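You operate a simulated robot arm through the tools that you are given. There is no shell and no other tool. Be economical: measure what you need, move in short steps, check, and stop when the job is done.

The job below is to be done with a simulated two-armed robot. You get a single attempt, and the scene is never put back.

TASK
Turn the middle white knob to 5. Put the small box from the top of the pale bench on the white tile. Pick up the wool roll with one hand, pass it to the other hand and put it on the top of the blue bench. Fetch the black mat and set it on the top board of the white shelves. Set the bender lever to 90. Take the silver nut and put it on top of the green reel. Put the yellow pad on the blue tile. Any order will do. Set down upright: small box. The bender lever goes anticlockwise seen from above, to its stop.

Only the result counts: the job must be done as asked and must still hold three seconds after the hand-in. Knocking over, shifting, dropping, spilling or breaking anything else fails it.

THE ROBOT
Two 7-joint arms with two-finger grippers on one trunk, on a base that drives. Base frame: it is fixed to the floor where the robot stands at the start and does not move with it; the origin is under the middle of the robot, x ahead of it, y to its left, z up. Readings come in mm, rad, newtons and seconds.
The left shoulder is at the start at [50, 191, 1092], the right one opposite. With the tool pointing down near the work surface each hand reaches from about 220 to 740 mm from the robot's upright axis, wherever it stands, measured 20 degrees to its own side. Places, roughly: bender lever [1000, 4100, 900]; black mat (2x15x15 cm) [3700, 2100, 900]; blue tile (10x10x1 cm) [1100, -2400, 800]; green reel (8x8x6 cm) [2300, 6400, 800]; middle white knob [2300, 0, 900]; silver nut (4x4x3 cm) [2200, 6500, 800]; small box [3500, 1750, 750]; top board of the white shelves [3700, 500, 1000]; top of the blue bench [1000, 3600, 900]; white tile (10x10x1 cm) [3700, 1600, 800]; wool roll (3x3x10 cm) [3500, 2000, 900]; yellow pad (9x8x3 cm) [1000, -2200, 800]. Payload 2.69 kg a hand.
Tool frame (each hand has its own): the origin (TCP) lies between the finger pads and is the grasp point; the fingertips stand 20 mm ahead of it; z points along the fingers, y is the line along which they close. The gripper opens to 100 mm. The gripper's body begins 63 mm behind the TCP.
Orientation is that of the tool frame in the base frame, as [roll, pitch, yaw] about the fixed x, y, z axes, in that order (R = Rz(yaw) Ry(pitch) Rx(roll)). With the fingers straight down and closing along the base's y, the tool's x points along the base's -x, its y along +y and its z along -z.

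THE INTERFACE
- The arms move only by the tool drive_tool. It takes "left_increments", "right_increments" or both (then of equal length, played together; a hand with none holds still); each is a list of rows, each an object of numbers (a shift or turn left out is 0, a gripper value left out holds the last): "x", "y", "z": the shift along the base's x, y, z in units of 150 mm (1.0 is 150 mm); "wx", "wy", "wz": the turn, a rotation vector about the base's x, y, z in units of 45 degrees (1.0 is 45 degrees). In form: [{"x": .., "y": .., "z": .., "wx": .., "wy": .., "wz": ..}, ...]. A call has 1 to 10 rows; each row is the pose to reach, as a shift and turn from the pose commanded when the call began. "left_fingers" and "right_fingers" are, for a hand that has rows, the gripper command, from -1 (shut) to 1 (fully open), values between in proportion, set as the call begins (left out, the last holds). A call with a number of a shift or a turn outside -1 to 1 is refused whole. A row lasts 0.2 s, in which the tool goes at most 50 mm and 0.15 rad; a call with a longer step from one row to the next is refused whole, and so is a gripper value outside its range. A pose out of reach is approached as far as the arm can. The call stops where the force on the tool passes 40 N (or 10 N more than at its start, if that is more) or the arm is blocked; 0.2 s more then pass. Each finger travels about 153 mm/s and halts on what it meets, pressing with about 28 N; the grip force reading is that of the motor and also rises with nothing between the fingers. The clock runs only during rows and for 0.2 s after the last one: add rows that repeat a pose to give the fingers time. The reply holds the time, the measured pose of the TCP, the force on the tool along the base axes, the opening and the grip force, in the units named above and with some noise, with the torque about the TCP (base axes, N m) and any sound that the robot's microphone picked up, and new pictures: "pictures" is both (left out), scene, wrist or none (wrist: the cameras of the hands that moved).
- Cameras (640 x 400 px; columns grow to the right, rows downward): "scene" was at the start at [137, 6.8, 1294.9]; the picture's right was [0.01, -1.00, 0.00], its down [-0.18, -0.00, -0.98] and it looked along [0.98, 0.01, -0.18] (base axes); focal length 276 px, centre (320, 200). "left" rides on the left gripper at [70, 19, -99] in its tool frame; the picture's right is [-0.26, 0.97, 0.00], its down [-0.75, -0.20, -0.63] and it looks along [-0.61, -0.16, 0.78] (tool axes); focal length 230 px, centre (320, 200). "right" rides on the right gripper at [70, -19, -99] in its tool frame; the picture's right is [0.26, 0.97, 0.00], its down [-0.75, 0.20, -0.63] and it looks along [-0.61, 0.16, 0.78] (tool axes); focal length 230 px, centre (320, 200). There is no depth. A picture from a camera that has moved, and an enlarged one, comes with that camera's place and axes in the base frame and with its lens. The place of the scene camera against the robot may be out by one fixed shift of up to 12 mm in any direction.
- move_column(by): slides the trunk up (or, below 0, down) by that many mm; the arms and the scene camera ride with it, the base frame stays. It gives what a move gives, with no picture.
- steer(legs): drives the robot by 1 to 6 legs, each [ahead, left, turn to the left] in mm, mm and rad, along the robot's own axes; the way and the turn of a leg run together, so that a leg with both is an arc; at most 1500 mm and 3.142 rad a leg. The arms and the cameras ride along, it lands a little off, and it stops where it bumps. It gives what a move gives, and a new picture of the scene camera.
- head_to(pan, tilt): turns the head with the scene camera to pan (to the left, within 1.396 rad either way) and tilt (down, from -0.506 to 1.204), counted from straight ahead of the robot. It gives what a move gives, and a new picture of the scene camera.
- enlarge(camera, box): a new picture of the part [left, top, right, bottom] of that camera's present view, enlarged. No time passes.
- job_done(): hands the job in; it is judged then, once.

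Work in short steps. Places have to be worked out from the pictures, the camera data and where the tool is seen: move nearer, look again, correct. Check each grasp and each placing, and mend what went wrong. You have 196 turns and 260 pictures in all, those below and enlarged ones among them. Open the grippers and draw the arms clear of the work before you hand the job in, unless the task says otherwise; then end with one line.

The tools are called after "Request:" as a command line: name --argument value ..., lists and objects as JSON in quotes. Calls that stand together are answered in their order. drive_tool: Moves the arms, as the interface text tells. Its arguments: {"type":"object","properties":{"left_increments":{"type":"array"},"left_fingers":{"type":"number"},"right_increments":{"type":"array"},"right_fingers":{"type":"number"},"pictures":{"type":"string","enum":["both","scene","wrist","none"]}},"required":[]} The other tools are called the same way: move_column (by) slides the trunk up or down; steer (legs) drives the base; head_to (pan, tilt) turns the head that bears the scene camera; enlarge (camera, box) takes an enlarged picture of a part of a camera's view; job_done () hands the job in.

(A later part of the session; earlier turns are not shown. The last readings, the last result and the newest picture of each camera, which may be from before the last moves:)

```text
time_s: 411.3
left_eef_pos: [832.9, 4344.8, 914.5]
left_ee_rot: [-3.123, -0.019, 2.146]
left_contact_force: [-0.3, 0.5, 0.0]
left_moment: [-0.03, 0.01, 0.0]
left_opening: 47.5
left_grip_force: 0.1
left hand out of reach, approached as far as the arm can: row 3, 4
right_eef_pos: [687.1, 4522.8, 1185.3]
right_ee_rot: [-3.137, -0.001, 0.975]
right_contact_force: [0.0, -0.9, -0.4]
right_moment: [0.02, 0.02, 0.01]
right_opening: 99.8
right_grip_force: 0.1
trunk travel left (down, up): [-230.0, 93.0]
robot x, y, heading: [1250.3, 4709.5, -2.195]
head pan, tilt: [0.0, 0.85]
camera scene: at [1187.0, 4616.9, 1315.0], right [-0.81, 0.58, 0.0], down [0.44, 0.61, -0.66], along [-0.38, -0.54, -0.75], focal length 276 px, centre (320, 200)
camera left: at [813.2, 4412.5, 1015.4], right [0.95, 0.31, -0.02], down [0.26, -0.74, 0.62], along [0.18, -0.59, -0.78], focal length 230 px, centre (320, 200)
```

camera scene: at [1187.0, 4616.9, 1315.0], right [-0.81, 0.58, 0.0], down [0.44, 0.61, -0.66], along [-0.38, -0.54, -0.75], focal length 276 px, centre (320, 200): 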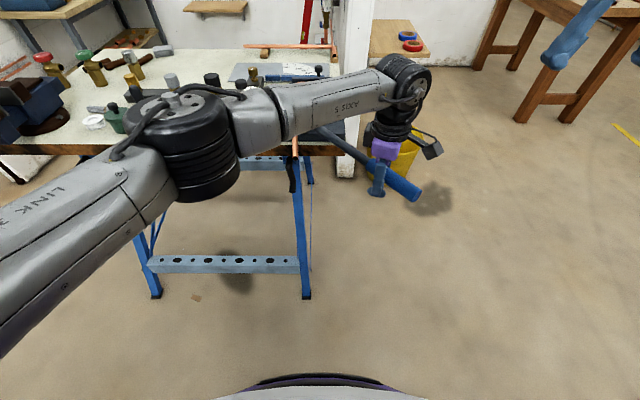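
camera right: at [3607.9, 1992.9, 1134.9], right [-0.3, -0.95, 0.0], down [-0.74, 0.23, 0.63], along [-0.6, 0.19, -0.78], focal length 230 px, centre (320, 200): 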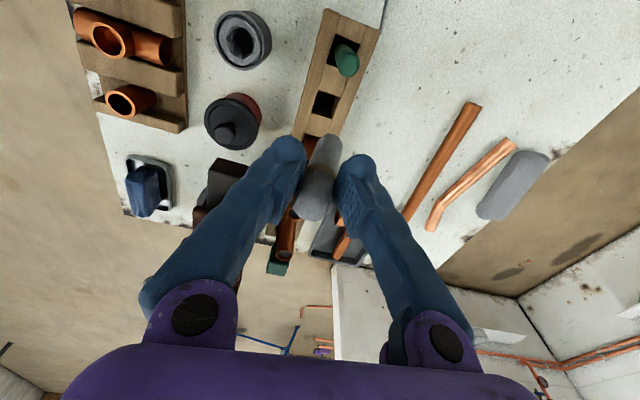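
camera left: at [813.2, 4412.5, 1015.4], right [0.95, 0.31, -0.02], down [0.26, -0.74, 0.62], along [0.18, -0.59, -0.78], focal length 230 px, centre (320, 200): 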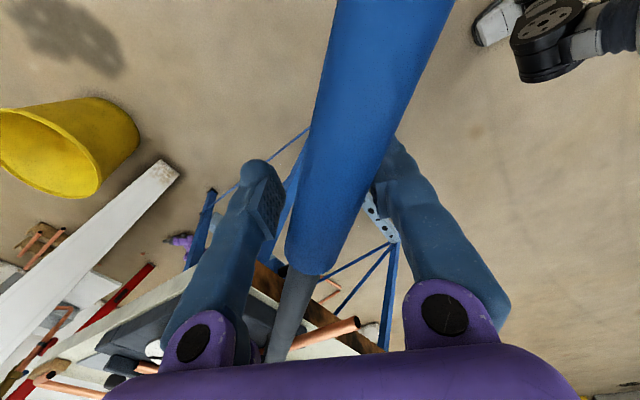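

Left arm is at its reach limit (~65° done). Raise it away and take over with the right hand.

Request:
drive_tool --left_increments '[{"z": 0.3}, {"z": 0.6}, {"z": 0.9}, {"z": 1.0, "x": 0.2, "y": -0.1, "wz": -0.15}, {"z": 1.0, "x": 0.4, "y": -0.2, "wz": -0.3}, {"z": 1.0, "x": 0.6, "y": -0.3, "wz": -0.45}, {"z": 1.0, "x": 0.8, "y": -0.4, "wz": -0.6}, {"z": 1.0, "x": 1.0, "y": -0.5, "wz": -0.75}]' --left_fingers 1 --pictures "none"

Request:
drive_tool --left_increments '[{"x": 0.2, "y": -0.1}, {"x": 0.4, "y": -0.2}, {"x": 0.6, "y": -0.2}, {"x": 0.8, "y": -0.2}]' --right_increments '[{"x": 0.15, "y": -0.15, "wz": 0.1}, {"x": 0.3, "y": -0.3, "wz": 0.2}, {"x": 0.5, "y": -0.45, "wz": 0.35}, {"x": 0.7, "y": -0.6, "wz": 0.5}]' --right_fingers 1 --pictures "both"

```text
time_s: 413.1
left_eef_pos: [983.1, 4270.3, 1063.9]
left_ee_rot: [-3.124, -0.018, 1.58]
left_contact_force: [0.2, 0.3, 0.4]
left_moment: [0.01, 0.03, 0.0]
left_opening: 99.8
left_grip_force: 0.0
right_eef_pos: [685.8, 4523.3, 1185.7]
right_ee_rot: [-3.136, -0.002, 0.976]
right_contact_force: [-0.3, 0.2, 0.4]
right_moment: [0.02, 0.0, 0.0]
right_opening: 99.9
right_grip_force: 0.1
trunk travel left (down, up): [-230.0, 93.0]
robot x, y, heading: [1251.1, 4707.0, -2.192]
head pan, tilt: [0.0, 0.85]
```

```text
time_s: 414.1
left_eef_pos: [1103.9, 4237.9, 1063.6]
left_ee_rot: [-3.123, -0.017, 1.581]
left_contact_force: [0.0, 0.8, 0.2]
left_moment: [0.0, 0.01, 0.03]
left_opening: 99.7
left_grip_force: 0.1
right_eef_pos: [794.9, 4431.8, 1185.9]
right_ee_rot: [-3.136, -0.002, 1.37]
right_contact_force: [0.2, 0.5, 0.5]
right_moment: [0.0, 0.0, -0.01]
right_opening: 99.5
right_grip_force: 0.1
trunk travel left (down, up): [-230.0, 93.0]
robot x, y, heading: [1252.6, 4709.9, -2.195]
head pan, tilt: [0.0, 0.85]
camera scene: at [1187.5, 4616.6, 1315.0], right [-0.81, 0.58, 0.0], down [0.44, 0.61, -0.66], along [-0.39, -0.54, -0.75], focal length 276 px, centre (320, 200)
camera right: at [789.3, 4502.7, 1285.1], right [1.0, 0.06, 0.0], down [0.05, -0.78, 0.63], along [0.03, -0.63, -0.78], focal length 230 px, centre (320, 200)
camera left: at [1124.2, 4306.6, 1163.5], right [0.97, -0.25, -0.02], down [-0.18, -0.76, 0.62], along [-0.17, -0.6, -0.78], focal length 230 px, centre (320, 200)
```

scene: 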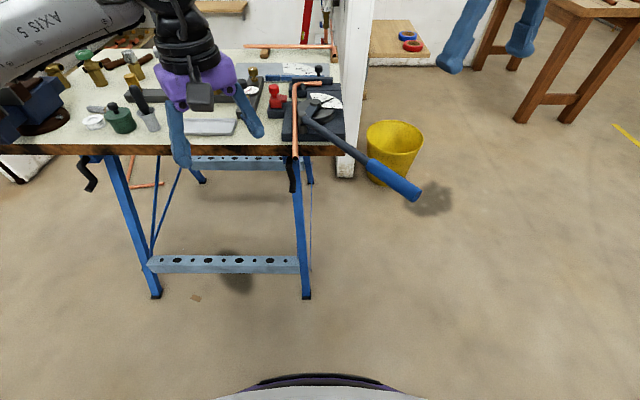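
right: 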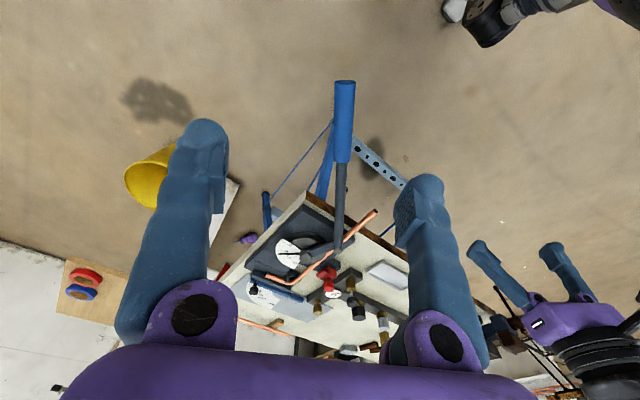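
left: 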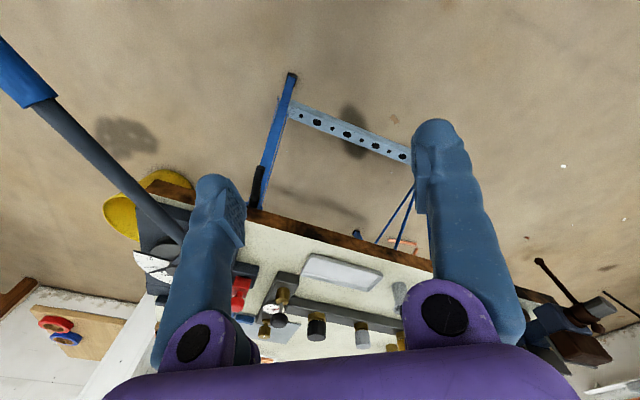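

Lever has turned 65°. Position the right hand over the grip (831,4378) and descend.

Request:
drive_tool --right_increments '[{"x": 0.12, "y": -0.18, "wz": 0.15}, {"x": 0.24, "y": -0.36, "wz": 0.3, "z": -0.1}, {"x": 0.24, "y": -0.36, "wz": 0.32, "z": -0.4}, {"x": 0.24, "y": -0.36, "wz": 0.32, "z": -0.7}, {"x": 0.24, "y": -0.36, "wz": 0.32, "z": -1.0}, {"x": 0.24, "y": -0.36, "wz": 0.32, "z": -1.0}]' --pictures "wrist"

```text
time_s: 415.5
left_eef_pos: [1103.0, 4238.0, 1064.0]
left_ee_rot: [-3.124, -0.017, 1.58]
left_contact_force: [0.9, 0.7, -0.1]
left_moment: [0.03, 0.0, 0.0]
left_opening: 100.0
left_grip_force: 0.0
right_eef_pos: [828.2, 4379.9, 1035.5]
right_ee_rot: [-3.137, -0.001, 1.619]
right_contact_force: [-0.1, 0.1, 0.0]
right_moment: [0.01, -0.01, 0.03]
right_opening: 99.9
right_grip_force: 0.0
trunk travel left (down, up): [-230.0, 93.0]
robot x, y, heading: [1247.8, 4706.1, -2.191]
head pan, tilt: [0.0, 0.85]
camera right: at [805.2, 4447.4, 1135.0], right [0.95, 0.3, 0.0], down [0.24, -0.74, 0.63], along [0.19, -0.6, -0.78], focal length 230 px, centre (320, 200)
```

right: 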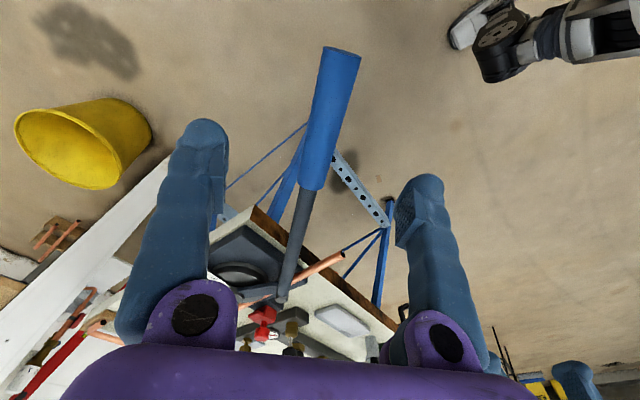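

Descend around the grip.

Request:
drive_tool --right_increments '[{"x": 0.04, "y": 0.013, "z": -0.25}, {"x": 0.04, "y": 0.013, "z": -0.5}, {"x": 0.04, "y": 0.013, "z": -0.79}, {"x": 0.04, "y": 0.013, "z": -0.79}]' --pictures "none"

```text
time_s: 416.5
left_eef_pos: [1102.4, 4238.7, 1064.3]
left_ee_rot: [-3.124, -0.018, 1.581]
left_contact_force: [-0.2, -0.7, 0.8]
left_moment: [0.02, 0.02, 0.03]
left_opening: 100.0
left_grip_force: 0.0
right_eef_pos: [835.5, 4381.5, 916.0]
right_ee_rot: [-3.137, 0.0, 1.619]
right_contact_force: [-0.4, 0.0, 0.4]
right_moment: [0.0, 0.02, 0.01]
right_opening: 99.9
right_grip_force: 0.1
trunk travel left (down, up): [-230.0, 93.0]
robot x, y, heading: [1250.8, 4710.6, -2.189]
head pan, tilt: [0.0, 0.85]
```

Narrow the fingers and swing on towards the stop.

Request:
drive_tool --right_increments '[{"x": 0}, {"x": -0.28, "y": 0.028, "wz": 0.12}, {"x": -0.563, "y": 0.023, "wz": 0.24}, {"x": -0.842, "y": -0.015, "wz": 0.36}, {"x": -0.987, "y": -0.049, "wz": 0.4}]' --right_fingers -0.05 --pictures "both"

```text
time_s: 417.7
left_eef_pos: [1104.2, 4239.5, 1063.8]
left_ee_rot: [-3.125, -0.018, 1.58]
left_contact_force: [-0.2, -0.4, 0.6]
left_moment: [-0.01, 0.0, 0.0]
left_opening: 100.1
left_grip_force: 0.0
right_eef_pos: [781.8, 4384.3, 916.7]
right_ee_rot: [-3.138, -0.002, 1.736]
right_contact_force: [0.5, 0.7, -0.7]
right_moment: [0.01, -0.03, 0.0]
right_opening: 47.7
right_grip_force: 0.2
right hand out of reach, approached as far as the arm can: row 3, 4, 5
trunk travel left (down, up): [-230.0, 93.0]
robot x, y, heading: [1249.1, 4708.5, -2.185]
head pan, tilt: [0.0, 0.85]
camera scene: at [1186.3, 4617.5, 1315.0], right [-0.81, 0.58, 0.0], down [0.44, 0.61, -0.66], along [-0.38, -0.54, -0.75], focal length 276 px, centre (320, 200)
camera right: at [751.2, 4449.3, 1016.1], right [0.91, 0.41, 0.0], down [0.32, -0.71, 0.63], along [0.26, -0.57, -0.78], focal length 230 px, centre (320, 200)
```

scene: 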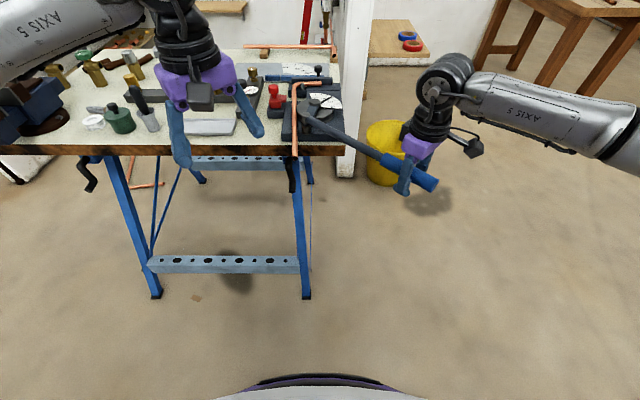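
right: 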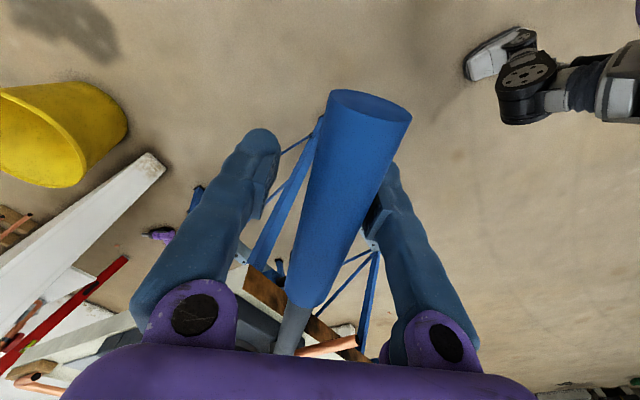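

Wrist yaw limits reach. Widen the fingers, ease yaw back, and push the lever on toward the stop.

Request:
drive_tool --right_increments '[{"x": -0.1, "wz": -0.1}, {"x": -0.3, "y": -0.01, "wz": -0.2}, {"x": -0.5, "y": -0.03, "wz": -0.3}, {"x": -0.7, "y": -0.06, "wz": -0.35}, {"x": -0.85, "y": -0.1, "wz": -0.35}]' --right_fingers 0.5 --pictures "scene"

```text
time_s: 418.9
left_eef_pos: [1102.8, 4239.3, 1063.7]
left_ee_rot: [-3.124, -0.018, 1.582]
left_contact_force: [-0.4, -0.4, -0.1]
left_moment: [0.02, 0.02, 0.01]
left_opening: 100.2
left_grip_force: 0.2
right_eef_pos: [697.6, 4380.1, 916.0]
right_ee_rot: [-3.139, -0.001, 1.486]
right_contact_force: [0.2, -0.2, -0.4]
right_moment: [0.03, 0.0, 0.0]
right_opening: 75.0
right_grip_force: 0.0
right hand out of reach, approached as far as the arm can: row 4, 5
trunk travel left (down, up): [-230.0, 93.0]
robot x, y, heading: [1252.5, 4706.0, -2.191]
head pan, tilt: [0.0, 0.85]
camera scene: at [1186.2, 4617.5, 1315.0], right [-0.81, 0.58, 0.0], down [0.44, 0.61, -0.66], along [-0.38, -0.54, -0.75], focal length 276 px, centre (320, 200)
```

scene: 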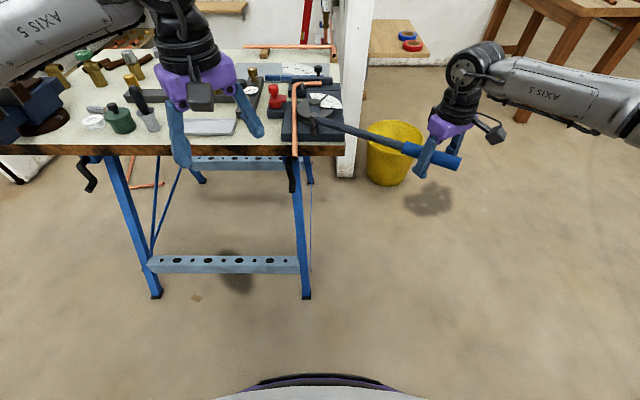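

Still no stop felt. Enlarge to read the bender's scale.

Request:
enlarge --camera "scene" --box '[260, 60, 360, 160]'

Request:
drive_tool --right_increments '[{"z": 0.3}, {"z": 0.6}, {"z": 0.9}, {"z": 0.9}]' --pictures "none"

Request:
steer --legs '[[60, -220, 0]]'

```text
4.00 times, centred on (310, 110) of scene
camera zoom: at [1186.2, 4617.5, 1315.0], right [-0.81, 0.58, 0.0], down [0.44, 0.61, -0.66], along [-0.38, -0.54, -0.75], focal length 1105 px, centre (360, 560)
```

zoom: 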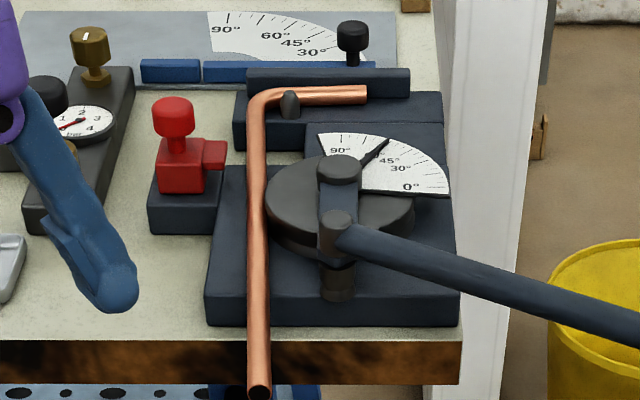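

```text
time_s: 419.9
left_eef_pos: [1103.0, 4238.8, 1064.3]
left_ee_rot: [-3.124, -0.017, 1.581]
left_contact_force: [-0.3, 0.1, 0.0]
left_moment: [0.0, 0.01, 0.01]
left_opening: 99.8
left_grip_force: 0.0
right_eef_pos: [697.0, 4380.5, 1052.0]
right_ee_rot: [-3.137, -0.002, 1.464]
right_contact_force: [0.6, 0.4, -0.2]
right_moment: [-0.01, -0.01, 0.02]
right_opening: 74.8
right_grip_force: 0.1
trunk travel left (down, up): [-230.0, 93.0]
robot x, y, heading: [1253.9, 4705.3, -2.197]
head pan, tilt: [0.0, 0.85]
```

```text
time_s: 422.4
left_eef_pos: [889.4, 4317.6, 1063.9]
left_ee_rot: [-3.123, -0.018, 1.582]
left_contact_force: [0.1, -0.5, 1.1]
left_moment: [0.02, -0.02, 0.02]
left_opening: 99.7
left_grip_force: 0.1
right_eef_pos: [484.8, 4457.8, 1051.8]
right_ee_rot: [-3.138, -0.002, 1.464]
right_contact_force: [0.4, -1.2, 0.1]
right_moment: [0.01, -0.01, 0.03]
right_opening: 74.9
right_grip_force: 0.0
trunk travel left (down, up): [-230.0, 93.0]
robot x, y, heading: [1035.2, 4785.1, -2.192]
head pan, tilt: [0.0, 0.85]
camera scene: at [973.6, 4696.2, 1315.0], right [-0.81, 0.58, 0.0], down [0.44, 0.61, -0.66], along [-0.38, -0.54, -0.75], focal length 276 px, centre (320, 200)
```

scene: 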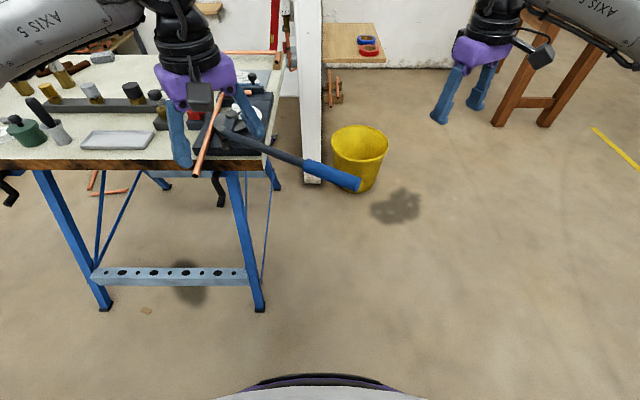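

The pointer reads ~60–65°, so more swing is needed. I'll push from the handle's left side with the right hand closed; first hop over the handle (left hand moves aside).

Request:
drive_tool --right_increments '[{"x": 0.3, "y": -0.1}, {"x": 0.6, "y": -0.2}, {"x": 0.9, "y": -0.25}, {"x": 1.0, "y": -0.25}]' --left_increments '[{"x": 0.2, "z": 0.2}, {"x": 0.4, "z": 0.4}, {"x": 0.6, "z": 0.6}, {"x": 0.8, "z": 0.8}]' --right_fingers -1 --pictures "none"

Request:
drive_tool --right_increments '[{"x": 0.25, "y": -0.08}, {"x": 0.5, "y": -0.16}, {"x": 0.75, "y": -0.25}, {"x": 0.85, "y": -0.25}]' --pictures "both"

```text
time_s: 423.4
left_eef_pos: [1011.4, 4318.1, 1185.1]
left_ee_rot: [-3.124, -0.016, 1.582]
left_contact_force: [1.3, -0.3, -0.5]
left_moment: [-0.01, 0.02, -0.05]
left_opening: 99.8
left_grip_force: 0.1
right_eef_pos: [635.5, 4421.9, 1052.1]
right_ee_rot: [-3.138, -0.003, 1.46]
right_contact_force: [0.5, -0.1, 0.2]
right_moment: [0.01, 0.04, 0.0]
right_opening: 0.0
right_grip_force: 28.4
trunk travel left (down, up): [-230.0, 93.0]
robot x, y, heading: [1037.2, 4783.5, -2.191]
head pan, tilt: [0.0, 0.85]
```

```text
time_s: 424.4
left_eef_pos: [1011.2, 4317.9, 1184.4]
left_ee_rot: [-3.124, -0.017, 1.582]
left_contact_force: [0.1, -0.5, 1.1]
left_moment: [0.07, 0.01, 0.06]
left_opening: 100.1
left_grip_force: 0.1
right_eef_pos: [762.4, 4382.2, 1052.2]
right_ee_rot: [-3.139, -0.001, 1.462]
right_contact_force: [-0.1, 0.4, -0.2]
right_moment: [-0.01, -0.01, -0.03]
right_opening: 0.2
right_grip_force: 27.7
trunk travel left (down, up): [-230.0, 93.0]
robot x, y, heading: [1037.4, 4784.2, -2.192]
head pan, tilt: [0.0, 0.85]
camera scene: at [973.7, 4696.3, 1315.0], right [-0.81, 0.58, 0.0], down [0.44, 0.61, -0.66], along [-0.38, -0.54, -0.75], focal length 276 px, centre (320, 200)
camera right: at [750.4, 4453.2, 1150.9], right [0.99, 0.15, 0.0], down [0.12, -0.77, 0.63], along [0.09, -0.62, -0.78], focal length 230 px, centre (320, 200)
```

scene: 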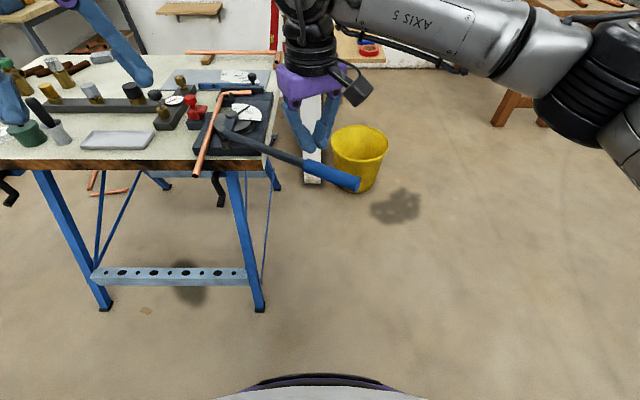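
right: 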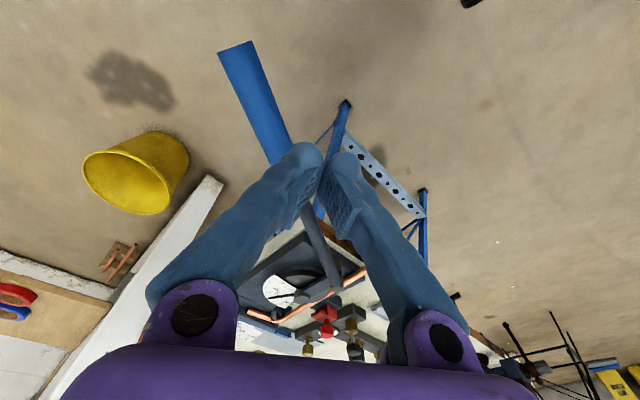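

Hand is clear on the handle's left side. Lower beside it.

Request:
drive_tool --right_increments '[{"z": -0.3}, {"z": -0.6}, {"z": -0.9}, {"z": -0.9}]' --pictures "none"

Request:
drive_tool --right_increments '[{"x": -0.277, "y": -0.03}, {"x": -0.548, "y": -0.09}, {"x": -0.808, "y": -0.18}, {"x": -0.991, "y": -0.28}]' --pictures "scene"

```text
time_s: 425.4
left_eef_pos: [1012.1, 4317.2, 1185.4]
left_ee_rot: [-3.123, -0.018, 1.583]
left_contact_force: [-0.5, 1.0, 0.4]
left_moment: [0.04, -0.02, 0.03]
left_opening: 100.3
left_grip_force: 0.1
right_eef_pos: [763.9, 4381.5, 915.8]
right_ee_rot: [-3.139, -0.001, 1.463]
right_contact_force: [0.2, -0.8, 0.0]
right_moment: [-0.02, 0.0, -0.03]
right_opening: 0.1
right_grip_force: 27.9
trunk travel left (down, up): [-230.0, 93.0]
robot x, y, heading: [1040.6, 4787.7, -2.191]
head pan, tilt: [0.0, 0.85]
```

```text
time_s: 426.4
left_eef_pos: [1011.3, 4317.2, 1182.9]
left_ee_rot: [-3.125, -0.017, 1.581]
left_contact_force: [0.0, -0.2, 0.8]
left_moment: [-0.01, -0.01, 0.02]
left_opening: 99.8
left_grip_force: 0.1
right_eef_pos: [613.2, 4341.5, 916.3]
right_ee_rot: [-3.137, -0.001, 1.462]
right_contact_force: [0.1, 0.1, 0.5]
right_moment: [0.04, 0.0, 0.01]
right_opening: 0.0
right_grip_force: 28.0
trunk travel left (down, up): [-230.0, 93.0]
robot x, y, heading: [1040.1, 4786.6, -2.192]
head pan, tilt: [0.0, 0.85]
camera scene: at [973.8, 4695.9, 1315.0], right [-0.81, 0.58, 0.0], down [0.44, 0.61, -0.66], along [-0.38, -0.54, -0.75], focal length 276 px, centre (320, 200)
```

scene: 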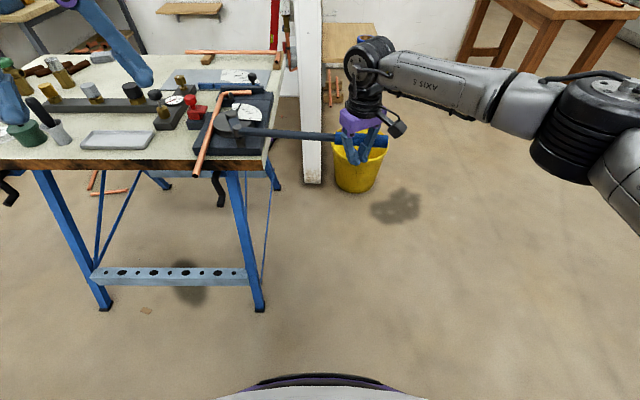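

Lever moves freely. Check the scale.

Request:
enlarge --camera "scene" --box '[180, 70, 290, 180]'

```text
3.64 times, centred on (235, 125) of scene
camera zoom: at [973.8, 4695.9, 1315.0], right [-0.81, 0.58, 0.0], down [0.44, 0.61, -0.66], along [-0.38, -0.54, -0.75], focal length 1004 px, centre (629, 473)
```

zoom: 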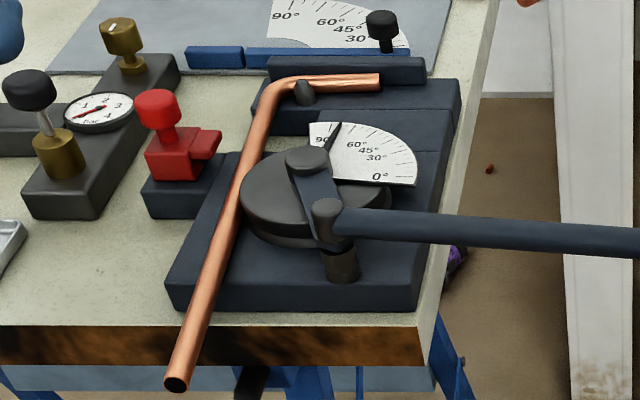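

Pointer is near 80°. Push on until the stop is felt.

Request:
drive_tool --right_increments '[{"x": -0.087, "y": -0.053}, {"x": -0.173, "y": -0.107}, {"x": -0.258, "y": -0.168}, {"x": -0.343, "y": -0.229}, {"x": -0.415, "y": -0.29}, {"x": -0.486, "y": -0.351}]' --pictures "scene"

Request:
enlarge --camera "scene" --box '[180, 70, 290, 180]'

```text
time_s: 427.9
left_eef_pos: [1012.4, 4318.3, 1184.3]
left_ee_rot: [-3.126, -0.018, 1.581]
left_contact_force: [0.0, -0.3, 0.4]
left_moment: [0.01, 0.01, -0.04]
left_opening: 100.1
left_grip_force: 0.1
right_eef_pos: [581.0, 4320.4, 916.5]
right_ee_rot: [-3.138, -0.003, 1.462]
right_contact_force: [-0.3, 0.4, -0.3]
right_moment: [-0.04, -0.01, -0.01]
right_opening: 0.0
right_grip_force: 28.1
right hand out of reach, approached as far as the arm can: row 3, 4, 5, 6
trunk travel left (down, up): [-230.0, 93.0]
robot x, y, heading: [1034.9, 4787.5, -2.193]
head pan, tilt: [0.0, 0.85]
camera scene: at [973.9, 4696.1, 1315.0], right [-0.81, 0.58, 0.0], down [0.44, 0.61, -0.66], along [-0.38, -0.54, -0.75], focal length 276 px, centre (320, 200)
```

scene: 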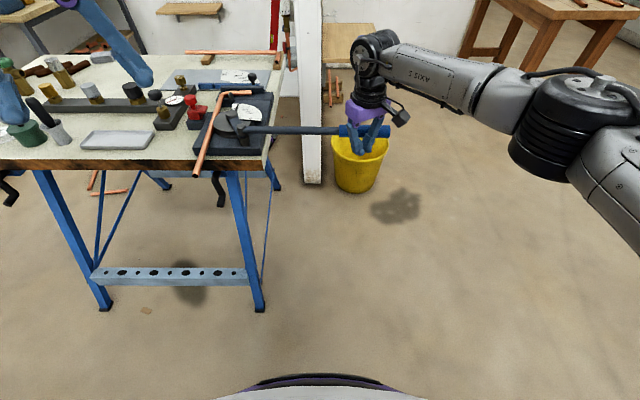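

```text
3.64 times, centred on (235, 125) of scene
camera zoom: at [973.9, 4696.1, 1315.0], right [-0.81, 0.58, 0.0], down [0.44, 0.61, -0.66], along [-0.38, -0.54, -0.75], focal length 1004 px, centre (629, 473)
```

zoom: 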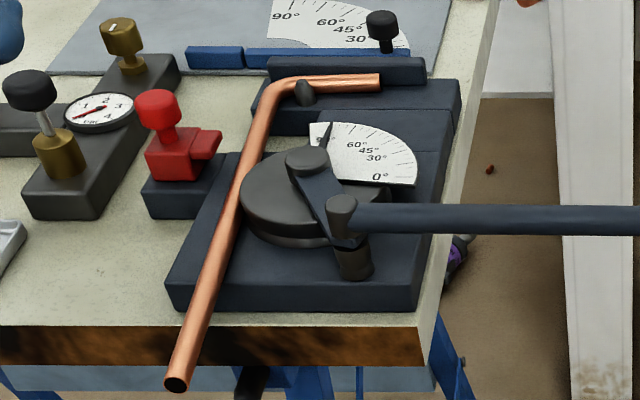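

Nearly at 90°. Back the hand off, drive 80 mm closer, then push to the stop.

Request:
drive_tool --right_increments '[{"x": 0.25, "y": 0.25}, {"x": 0.5, "y": 0.5}]' --pictures "none"

Request:
steer --legs '[[80, -60, 0]]'

```text
refused: row 1 steps farther than a row can; nothing moved
```

```text
time_s: 429.2
left_eef_pos: [915.0, 4287.3, 1183.0]
left_ee_rot: [-3.122, -0.017, 1.58]
left_contact_force: [-0.2, 0.7, 0.1]
left_moment: [-0.01, 0.01, -0.02]
left_opening: 99.6
left_grip_force: 0.0
right_eef_pos: [492.6, 4294.3, 915.1]
right_ee_rot: [3.135, -0.016, 1.467]
right_contact_force: [-0.5, 4.8, 0.8]
right_moment: [-0.11, 0.0, -0.1]
right_opening: 0.2
right_grip_force: 28.3
trunk travel left (down, up): [-230.0, 93.0]
robot x, y, heading: [945.0, 4758.1, -2.194]
head pan, tilt: [0.0, 0.85]
stopped in leg 1: the force on the tool passed its limit at 42 N (the readings are from after the stop); the commanded pose is now the measured one
camera scene: at [877.8, 4665.9, 1315.1], right [-0.81, 0.58, 0.0], down [0.44, 0.61, -0.66], along [-0.39, -0.54, -0.75], focal length 276 px, centre (320, 200)
```

scene: 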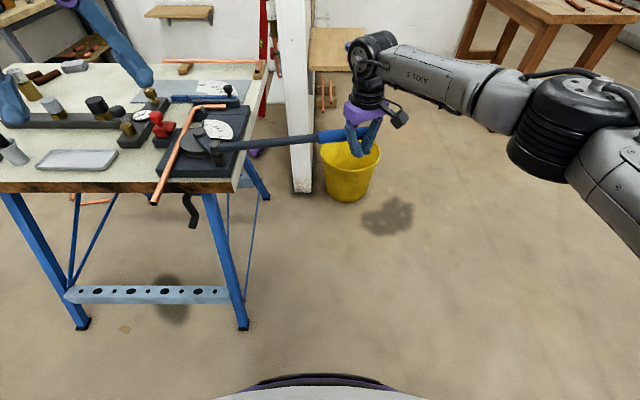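

The base drive pushed the lever to a firm stop (42 N). Check the scale.

Request:
enlarge --camera "scene" --box '[150, 80, 270, 190]'

```text
3.64 times, centred on (210, 135) of scene
camera zoom: at [877.8, 4665.9, 1315.1], right [-0.81, 0.58, 0.0], down [0.44, 0.61, -0.66], along [-0.39, -0.54, -0.75], focal length 1004 px, centre (720, 436)
```

zoom: 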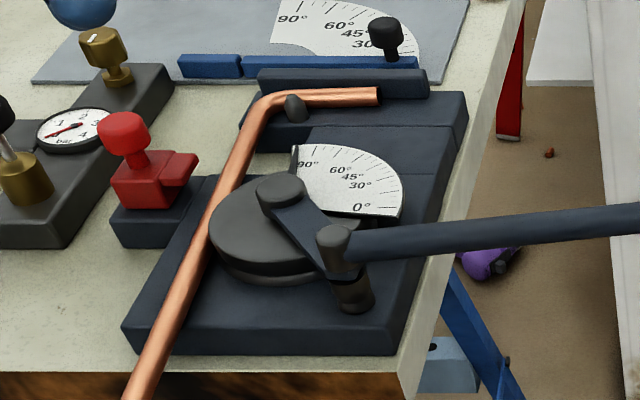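

Pointer is on 90°. Back the hand away and raise it, then go for the nut and reel.

Request:
drive_tool --right_increments '[{"x": 0.1, "y": 0.2}, {"x": 0.2, "y": 0.4}, {"x": 0.2, "y": 0.45, "z": 0.25}, {"x": 0.2, "y": 0.45, "z": 0.55}, {"x": 0.2, "y": 0.45, "z": 0.85}, {"x": 0.2, "y": 0.45, "z": 1.0}]' --pictures "none"

Request:
drive_tool --right_increments '[{"z": 0.25, "wz": -0.15}, {"z": 0.5, "wz": -0.3}, {"z": 0.75, "wz": -0.45}, {"z": 0.8, "wz": -0.6}]' --right_fingers 1 --pictures "none"

Request:
steer --legs '[[-350, 0, 0], [0, 0, 3.14]]'

Request:
head_to --pan 0.0 --tilt 0.4

```text
time_s: 430.6
left_eef_pos: [914.9, 4287.0, 1184.0]
left_ee_rot: [-3.125, -0.017, 1.581]
left_contact_force: [-0.1, 0.3, 0.3]
left_moment: [0.01, 0.03, 0.0]
left_opening: 99.9
left_grip_force: 0.1
right_eef_pos: [522.2, 4359.2, 1065.9]
right_ee_rot: [3.134, -0.017, 1.469]
right_contact_force: [0.4, -0.3, -1.0]
right_moment: [-0.03, 0.0, 0.01]
right_opening: 0.0
right_grip_force: 27.9
trunk travel left (down, up): [-230.0, 93.0]
robot x, y, heading: [942.3, 4752.4, -2.198]
head pan, tilt: [0.0, 0.85]
```

```text
time_s: 431.6
left_eef_pos: [915.3, 4286.4, 1183.7]
left_ee_rot: [-3.124, -0.018, 1.582]
left_contact_force: [0.3, 0.9, 0.0]
left_moment: [0.03, 0.01, 0.01]
left_opening: 100.1
left_grip_force: 0.0
right_eef_pos: [519.7, 4360.5, 1184.2]
right_ee_rot: [3.136, -0.019, 0.994]
right_contact_force: [-1.3, -0.1, -0.1]
right_moment: [0.05, 0.01, 0.01]
right_opening: 100.1
right_grip_force: 0.0
trunk travel left (down, up): [-230.0, 93.0]
robot x, y, heading: [939.8, 4755.0, -2.199]
head pan, tilt: [0.0, 0.85]
```

```text
time_s: 441.2
left_eef_pos: [1166.2, 5509.6, 1184.8]
left_ee_rot: [-3.124, -0.017, -1.539]
left_contact_force: [-0.9, -0.2, -0.1]
left_moment: [-0.04, 0.03, 0.0]
left_opening: 99.8
left_grip_force: 0.0
right_eef_pos: [1560.2, 5445.5, 1184.8]
right_ee_rot: [3.134, -0.016, -2.122]
right_contact_force: [-0.9, -0.2, 1.0]
right_moment: [0.01, 0.01, 0.02]
right_opening: 99.9
right_grip_force: 0.1
trunk travel left (down, up): [-230.0, 93.0]
robot x, y, heading: [1150.7, 5038.2, 0.969]
head pan, tilt: [0.0, 0.85]
camera scene: at [1218.8, 5143.6, 1315.0], right [0.82, -0.57, 0.0], down [-0.43, -0.62, -0.66], along [0.37, 0.54, -0.75], focal length 276 px, centre (320, 200)
```

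scene: 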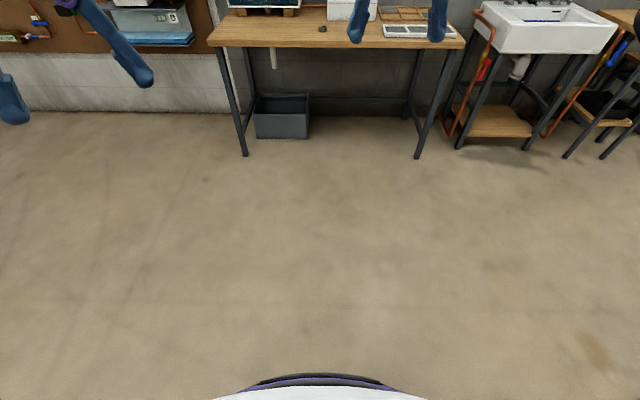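

```text
time_s: 442.1
left_eef_pos: [1165.4, 5509.8, 1183.5]
left_ee_rot: [-3.124, -0.018, -1.54]
left_contact_force: [0.8, -0.2, -0.9]
left_moment: [-0.03, 0.04, -0.01]
left_opening: 99.8
left_grip_force: 0.0
right_eef_pos: [1559.8, 5446.6, 1184.6]
right_ee_rot: [3.134, -0.016, -2.123]
right_contact_force: [0.3, -0.2, 0.7]
right_moment: [0.0, -0.01, 0.0]
right_opening: 100.0
right_grip_force: 0.0
trunk travel left (down, up): [-230.0, 93.0]
robot x, y, heading: [1146.9, 5042.0, 0.969]
head pan, tilt: [0.0, 0.4]
camera scene: at [1227.1, 5155.5, 1354.1], right [0.82, -0.57, 0.0], down [-0.22, -0.32, -0.92], along [0.52, 0.76, -0.39], focal length 276 px, centre (320, 200)
```

scene: 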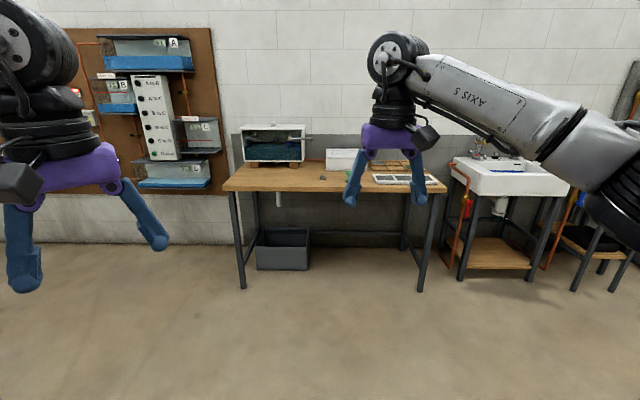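

The wooden bench with nut/reel is straight ahead. Drive closer.

Request:
steer --legs '[[1050, -60, -0.027]]'

Request:
head_to --pan 0.0 --tilt 0.7

```text
time_s: 447.5
left_eef_pos: [1834.3, 6328.2, 1184.5]
left_ee_rot: [-3.124, -0.018, -1.57]
left_contact_force: [0.5, 0.9, -0.1]
left_moment: [-0.03, 0.02, 0.01]
left_opening: 100.1
left_grip_force: 0.1
right_eef_pos: [2226.8, 6253.2, 1185.2]
right_ee_rot: [3.134, -0.015, -2.151]
right_contact_force: [0.0, 0.3, -0.2]
right_moment: [-0.03, 0.0, 0.02]
right_opening: 99.8
right_grip_force: 0.0
trunk travel left (down, up): [-230.0, 93.0]
robot x, y, heading: [1804.2, 5858.6, 0.938]
head pan, tilt: [0.0, 0.4]
camera scene: at [1884.8, 5973.1, 1354.1], right [0.81, -0.59, 0.0], down [-0.23, -0.31, -0.92], along [0.54, 0.74, -0.39], focal length 276 px, centre (320, 200)
```

scene: 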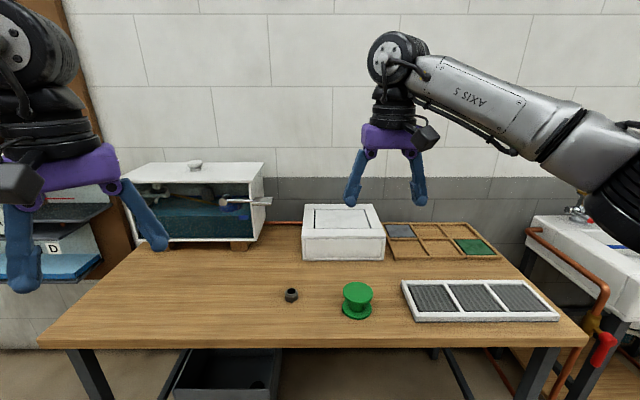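

```text
time_s: 448.3
left_eef_pos: [1833.2, 6328.6, 1184.8]
left_ee_rot: [-3.124, -0.018, -1.57]
left_contact_force: [0.5, 0.3, 0.2]
left_moment: [0.02, -0.04, 0.0]
left_opening: 99.9
left_grip_force: 0.0
right_eef_pos: [2227.1, 6252.7, 1184.7]
right_ee_rot: [3.136, -0.017, -2.153]
right_contact_force: [-0.3, -0.2, 0.0]
right_moment: [-0.01, -0.03, 0.0]
right_opening: 100.2
right_grip_force: 0.0
trunk travel left (down, up): [-230.0, 93.0]
robot x, y, heading: [1802.1, 5860.1, 0.934]
head pan, tilt: [0.0, 0.7]
camera scene: at [1880.1, 5966.7, 1327.4], right [0.81, -0.59, 0.0], down [-0.38, -0.52, -0.77], along [0.45, 0.62, -0.64], focal length 276 px, centre (320, 200)
```

scene: 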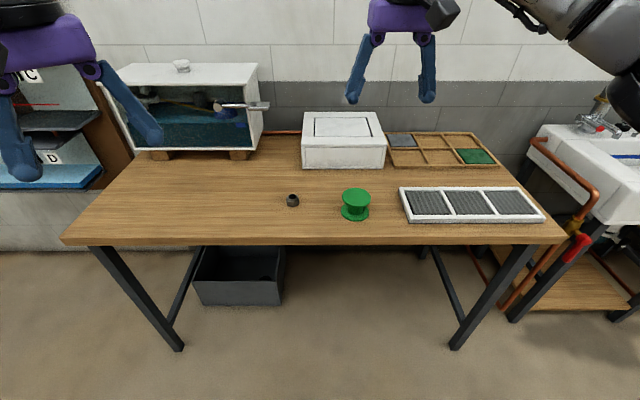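

Nut ≈(2174,6511), reel ≈(2305,6385). Approach to working distance.

Request:
steer --legs '[[190, 0, 0.005]]'

Request:
drive_tool --right_increments '[{"x": -0.15, "y": 0.1}, {"x": -0.35, "y": 0.25}, {"x": -0.6, "y": 0.4}, {"x": -0.8, "y": 0.55}, {"x": -1.0, "y": 0.7}, {"x": -1.0, "y": 0.7, "z": -0.3}, {"x": -1.0, "y": 0.7, "z": -0.6}, {"x": -1.0, "y": 0.7, "z": -0.6}]' --right_fingers 0.5 --pictures "wrist"

```text
time_s: 449.9
left_eef_pos: [1943.4, 6482.4, 1183.5]
left_ee_rot: [-3.125, -0.017, -1.563]
left_contact_force: [0.5, 0.7, 0.4]
left_moment: [-0.03, -0.01, 0.02]
left_opening: 100.1
left_grip_force: 0.1
right_eef_pos: [2336.5, 6408.7, 1185.3]
right_ee_rot: [3.135, -0.017, -2.147]
right_contact_force: [0.4, 0.4, 0.1]
right_moment: [0.01, 0.02, -0.03]
right_opening: 99.9
right_grip_force: 0.1
trunk travel left (down, up): [-230.0, 93.0]
robot x, y, heading: [1914.4, 6012.3, 0.943]
head pan, tilt: [0.0, 0.7]
camera scene: at [1991.4, 6120.7, 1327.2], right [0.81, -0.59, 0.0], down [-0.38, -0.52, -0.76], along [0.45, 0.62, -0.64], focal length 276 px, centre (320, 200)
```

scene: 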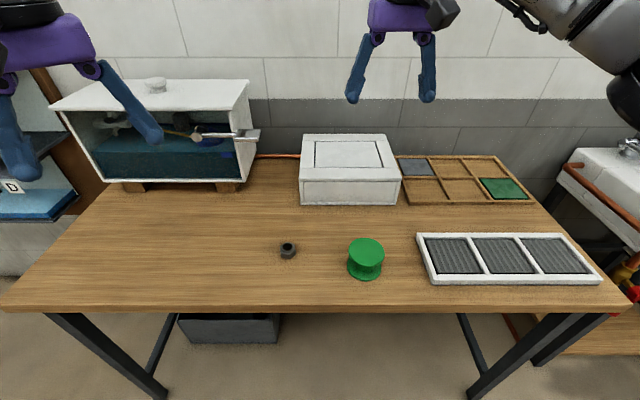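

```text
time_s: 451.7
left_eef_pos: [1943.7, 6483.4, 1183.9]
left_ee_rot: [-3.124, -0.018, -1.564]
left_contact_force: [0.6, 0.3, 0.2]
left_moment: [0.0, 0.02, 0.0]
left_opening: 100.1
left_grip_force: 0.0
right_eef_pos: [2186.0, 6511.9, 1094.4]
right_ee_rot: [3.135, -0.016, -2.146]
right_contact_force: [-0.2, 1.0, 1.4]
right_moment: [-0.01, 0.01, -0.01]
right_opening: 75.1
right_grip_force: 0.1
trunk travel left (down, up): [-230.0, 93.0]
robot x, y, heading: [1914.9, 6014.0, 0.944]
head pan, tilt: [0.0, 0.7]
camera right: at [2164.2, 6442.7, 1194.3], right [-0.95, 0.31, 0.01], down [0.25, 0.74, 0.62], along [0.18, 0.59, -0.79], focal length 230 px, centre (320, 200)
```

right: 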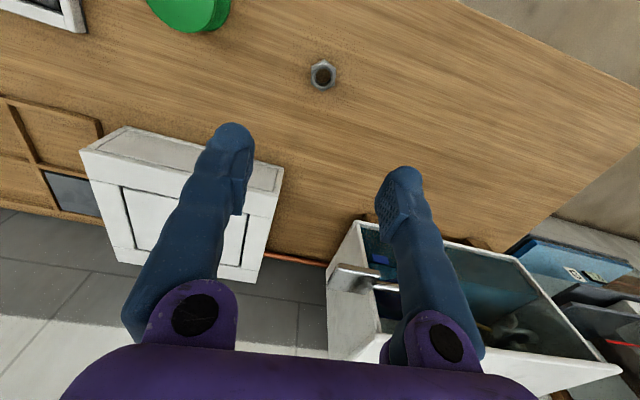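

Nut ≈(2174,6504). Descend above it for a closer look.

Request:
drive_tool --right_increments '[{"x": -0.08, "y": -0.05, "z": -0.3}, {"x": -0.08, "y": -0.05, "z": -0.6}, {"x": -0.08, "y": -0.05, "z": -0.9}, {"x": -0.08, "y": -0.05, "z": -1.0}, {"x": -0.08, "y": -0.05, "z": -1.0}]' --pictures "none"

Request:
enlarge --camera "right" --box '[220, 60, 420, 220]'

```text
time_s: 452.9
left_eef_pos: [1942.2, 6480.9, 1183.7]
left_ee_rot: [-3.124, -0.017, -1.562]
left_contact_force: [-0.1, 0.6, -1.0]
left_moment: [0.04, -0.01, 0.02]
left_opening: 100.0
left_grip_force: 0.1
right_eef_pos: [2174.2, 6505.3, 943.6]
right_ee_rot: [3.135, -0.014, -2.146]
right_contact_force: [-0.8, 0.5, 0.4]
right_moment: [-0.01, -0.02, 0.0]
right_opening: 75.0
right_grip_force: 0.0
trunk travel left (down, up): [-230.0, 93.0]
robot x, y, heading: [1914.2, 6012.5, 0.939]
head pan, tilt: [0.0, 0.7]
```

```text
2.50 times, centred on (320, 140) of right
camera zoom: at [2152.3, 6437.2, 1044.0], right [-0.95, 0.31, 0.01], down [0.25, 0.74, 0.62], along [0.18, 0.59, -0.79], focal length 575 px, centre (320, 350)
```

zoom: 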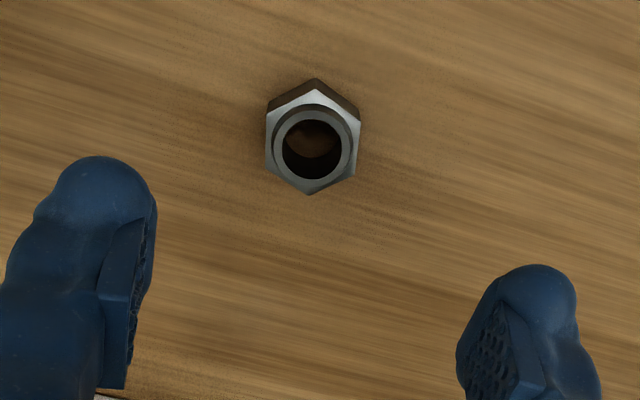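

Nut flats are aligned with the fingers. Descend and grip.

Request:
drive_tool --right_increments '[{"x": 0.007, "y": -0.03, "z": -0.25}, {"x": 0.007, "y": -0.03, "z": -0.5}, {"x": 0.007, "y": -0.03, "z": -0.68}, {"x": 0.007, "y": -0.03, "z": -0.68}]' --pictures "wrist"

```text
time_s: 453.9
left_eef_pos: [1943.6, 6481.2, 1183.8]
left_ee_rot: [-3.122, -0.016, -1.565]
left_contact_force: [1.1, 0.0, 0.2]
left_moment: [0.01, -0.01, 0.0]
left_opening: 100.1
left_grip_force: 0.0
right_eef_pos: [2174.6, 6500.2, 841.3]
right_ee_rot: [3.134, -0.017, -2.147]
right_contact_force: [0.3, 0.2, -0.3]
right_moment: [0.01, -0.03, -0.04]
right_opening: 75.3
right_grip_force: 0.1
trunk travel left (down, up): [-230.0, 93.0]
robot x, y, heading: [1912.0, 6012.6, 0.945]
head pan, tilt: [0.0, 0.7]
camera right: at [2153.2, 6432.3, 942.0], right [-0.95, 0.31, 0.01], down [0.25, 0.74, 0.62], along [0.18, 0.59, -0.79], focal length 230 px, centre (320, 200)
```

right: 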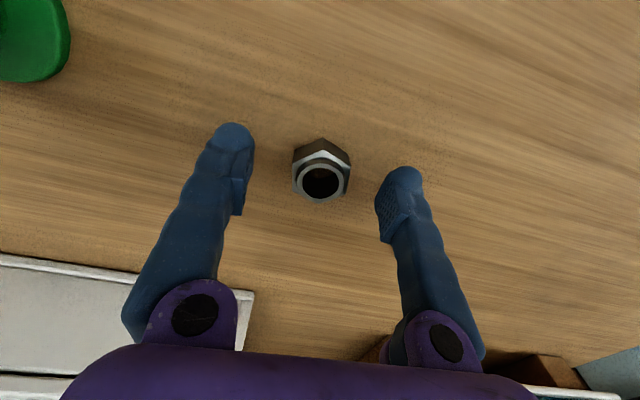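

Nut centred. Lower a touch and close.

Request:
drive_tool --right_increments '[{"z": -0.03}, {"z": -0.03}, {"z": -0.03}]' --right_fingers -1 --pictures "none"

Request:
drive_tool --right_increments '[{"z": 0.25}, {"z": 0.5}, {"z": 0.8}]' --pictures "wrist"

```text
time_s: 454.7
left_eef_pos: [1942.6, 6479.8, 1185.7]
left_ee_rot: [-3.124, -0.016, -1.565]
left_contact_force: [-0.6, -0.3, 0.3]
left_moment: [-0.02, -0.02, 0.04]
left_opening: 99.8
left_grip_force: 0.1
right_eef_pos: [2175.1, 6500.5, 840.5]
right_ee_rot: [3.136, -0.015, -2.147]
right_contact_force: [1.0, -3.7, 17.7]
right_moment: [0.01, -0.1, -0.03]
right_opening: 5.8
right_grip_force: 27.7
trunk travel left (down, up): [-230.0, 93.0]
robot x, y, heading: [1914.4, 6015.0, 0.942]
head pan, tilt: [0.0, 0.7]
```

```text
time_s: 455.5
left_eef_pos: [1943.8, 6480.9, 1184.1]
left_ee_rot: [-3.124, -0.018, -1.565]
left_contact_force: [-0.4, 0.2, 0.5]
left_moment: [0.03, 0.03, 0.01]
left_opening: 100.0
left_grip_force: 0.1
right_eef_pos: [2174.4, 6499.7, 958.8]
right_ee_rot: [3.135, -0.016, -2.147]
right_contact_force: [0.5, -0.3, -0.5]
right_moment: [-0.01, 0.0, -0.01]
right_opening: 0.0
right_grip_force: 28.2
trunk travel left (down, up): [-230.0, 93.0]
robot x, y, heading: [1913.3, 6010.9, 0.943]
head pan, tilt: [0.0, 0.7]
camera right: at [2152.6, 6431.2, 1058.4], right [-0.95, 0.31, 0.01], down [0.25, 0.74, 0.62], along [0.18, 0.59, -0.79], focal length 230 px, centre (320, 200)
```

right: 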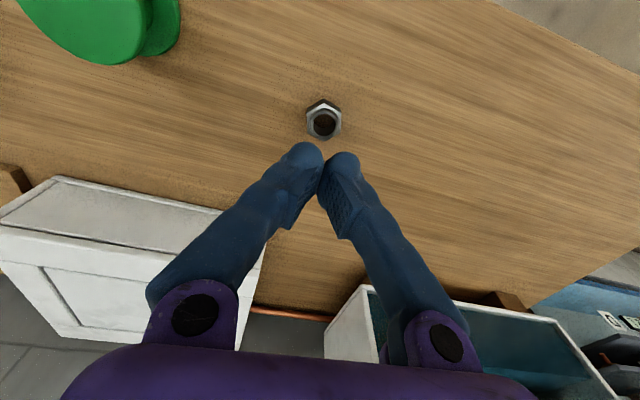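

The nut slipped: its top is lower than I assumed (~827). Reopen, recentre (+12 mm in y) and go lower.

Request:
drive_tool --right_increments '[{"y": 0.08}, {"y": 0.08, "z": -0.25}, {"y": 0.08, "z": -0.5}, {"y": 0.08, "z": -0.7}, {"y": 0.08, "z": -0.72}]' --right_fingers 0.4 --pictures "wrist"

```text
time_s: 456.7
left_eef_pos: [1942.8, 6481.7, 1183.5]
left_ee_rot: [-3.123, -0.017, -1.564]
left_contact_force: [-0.6, -0.5, 0.4]
left_moment: [0.01, -0.02, 0.0]
left_opening: 99.9
left_grip_force: 0.0
right_eef_pos: [2175.3, 6512.6, 850.9]
right_ee_rot: [3.135, -0.016, -2.148]
right_contact_force: [0.1, -0.5, -0.5]
right_moment: [-0.04, -0.01, 0.01]
right_opening: 70.1
right_grip_force: 0.0
trunk travel left (down, up): [-230.0, 93.0]
robot x, y, heading: [1914.1, 6015.5, 0.945]
head pan, tilt: [0.0, 0.7]
camera right: at [2152.3, 6443.6, 949.8], right [-0.95, 0.31, 0.01], down [0.25, 0.74, 0.62], along [0.18, 0.59, -0.79], focal length 230 px, centre (320, 200)
```

right: 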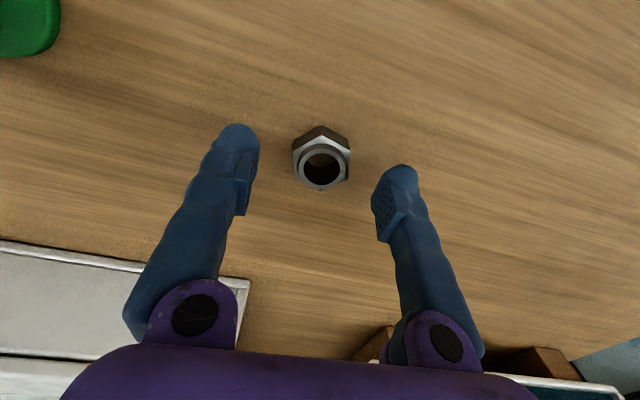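

Good centring. Descend slowly to near the table.

Request:
drive_tool --right_increments '[{"z": -0.06}, {"z": -0.12}, {"z": -0.17}, {"z": -0.2}]' --pictures "none"

```text
time_s: 457.7
left_eef_pos: [1943.8, 6482.0, 1184.4]
left_ee_rot: [-3.124, -0.018, -1.563]
left_contact_force: [0.6, -0.2, 0.0]
left_moment: [0.0, 0.01, 0.0]
left_opening: 100.1
left_grip_force: 0.0
right_eef_pos: [2174.0, 6511.8, 819.4]
right_ee_rot: [3.134, -0.016, -2.146]
right_contact_force: [0.4, -0.6, 0.2]
right_moment: [-0.03, 0.02, 0.01]
right_opening: 70.0
right_grip_force: 0.1
trunk travel left (down, up): [-230.0, 93.0]
robot x, y, heading: [1913.7, 6008.5, 0.945]
head pan, tilt: [0.0, 0.7]
```

No table contact yet; close on the nut.

Request:
drive_tool --right_increments '[{"z": 0}, {"z": 0}, {"z": 0}, {"z": 0}]' --right_fingers -1 --pictures "wrist"

```text
time_s: 458.7
left_eef_pos: [1942.1, 6481.9, 1184.2]
left_ee_rot: [-3.125, -0.016, -1.564]
left_contact_force: [-0.4, -0.3, 0.0]
left_moment: [-0.01, 0.02, -0.02]
left_opening: 100.1
left_grip_force: 0.1
right_eef_pos: [2174.8, 6512.5, 821.0]
right_ee_rot: [3.135, -0.016, -2.147]
right_contact_force: [0.6, 0.0, 0.1]
right_moment: [0.0, -0.02, -0.04]
right_opening: 32.4
right_grip_force: 27.8
trunk travel left (down, up): [-230.0, 93.0]
robot x, y, heading: [1908.5, 6009.8, 0.945]
head pan, tilt: [0.0, 0.7]
camera right: at [2152.8, 6444.1, 920.4], right [-0.95, 0.31, 0.01], down [0.25, 0.74, 0.62], along [0.18, 0.59, -0.79], focal length 230 px, centre (320, 200)
```

right: 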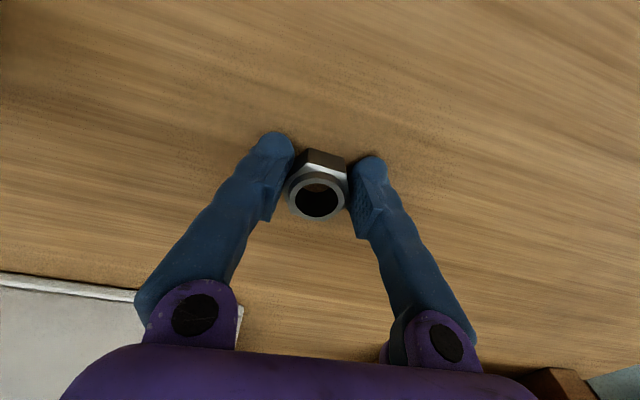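

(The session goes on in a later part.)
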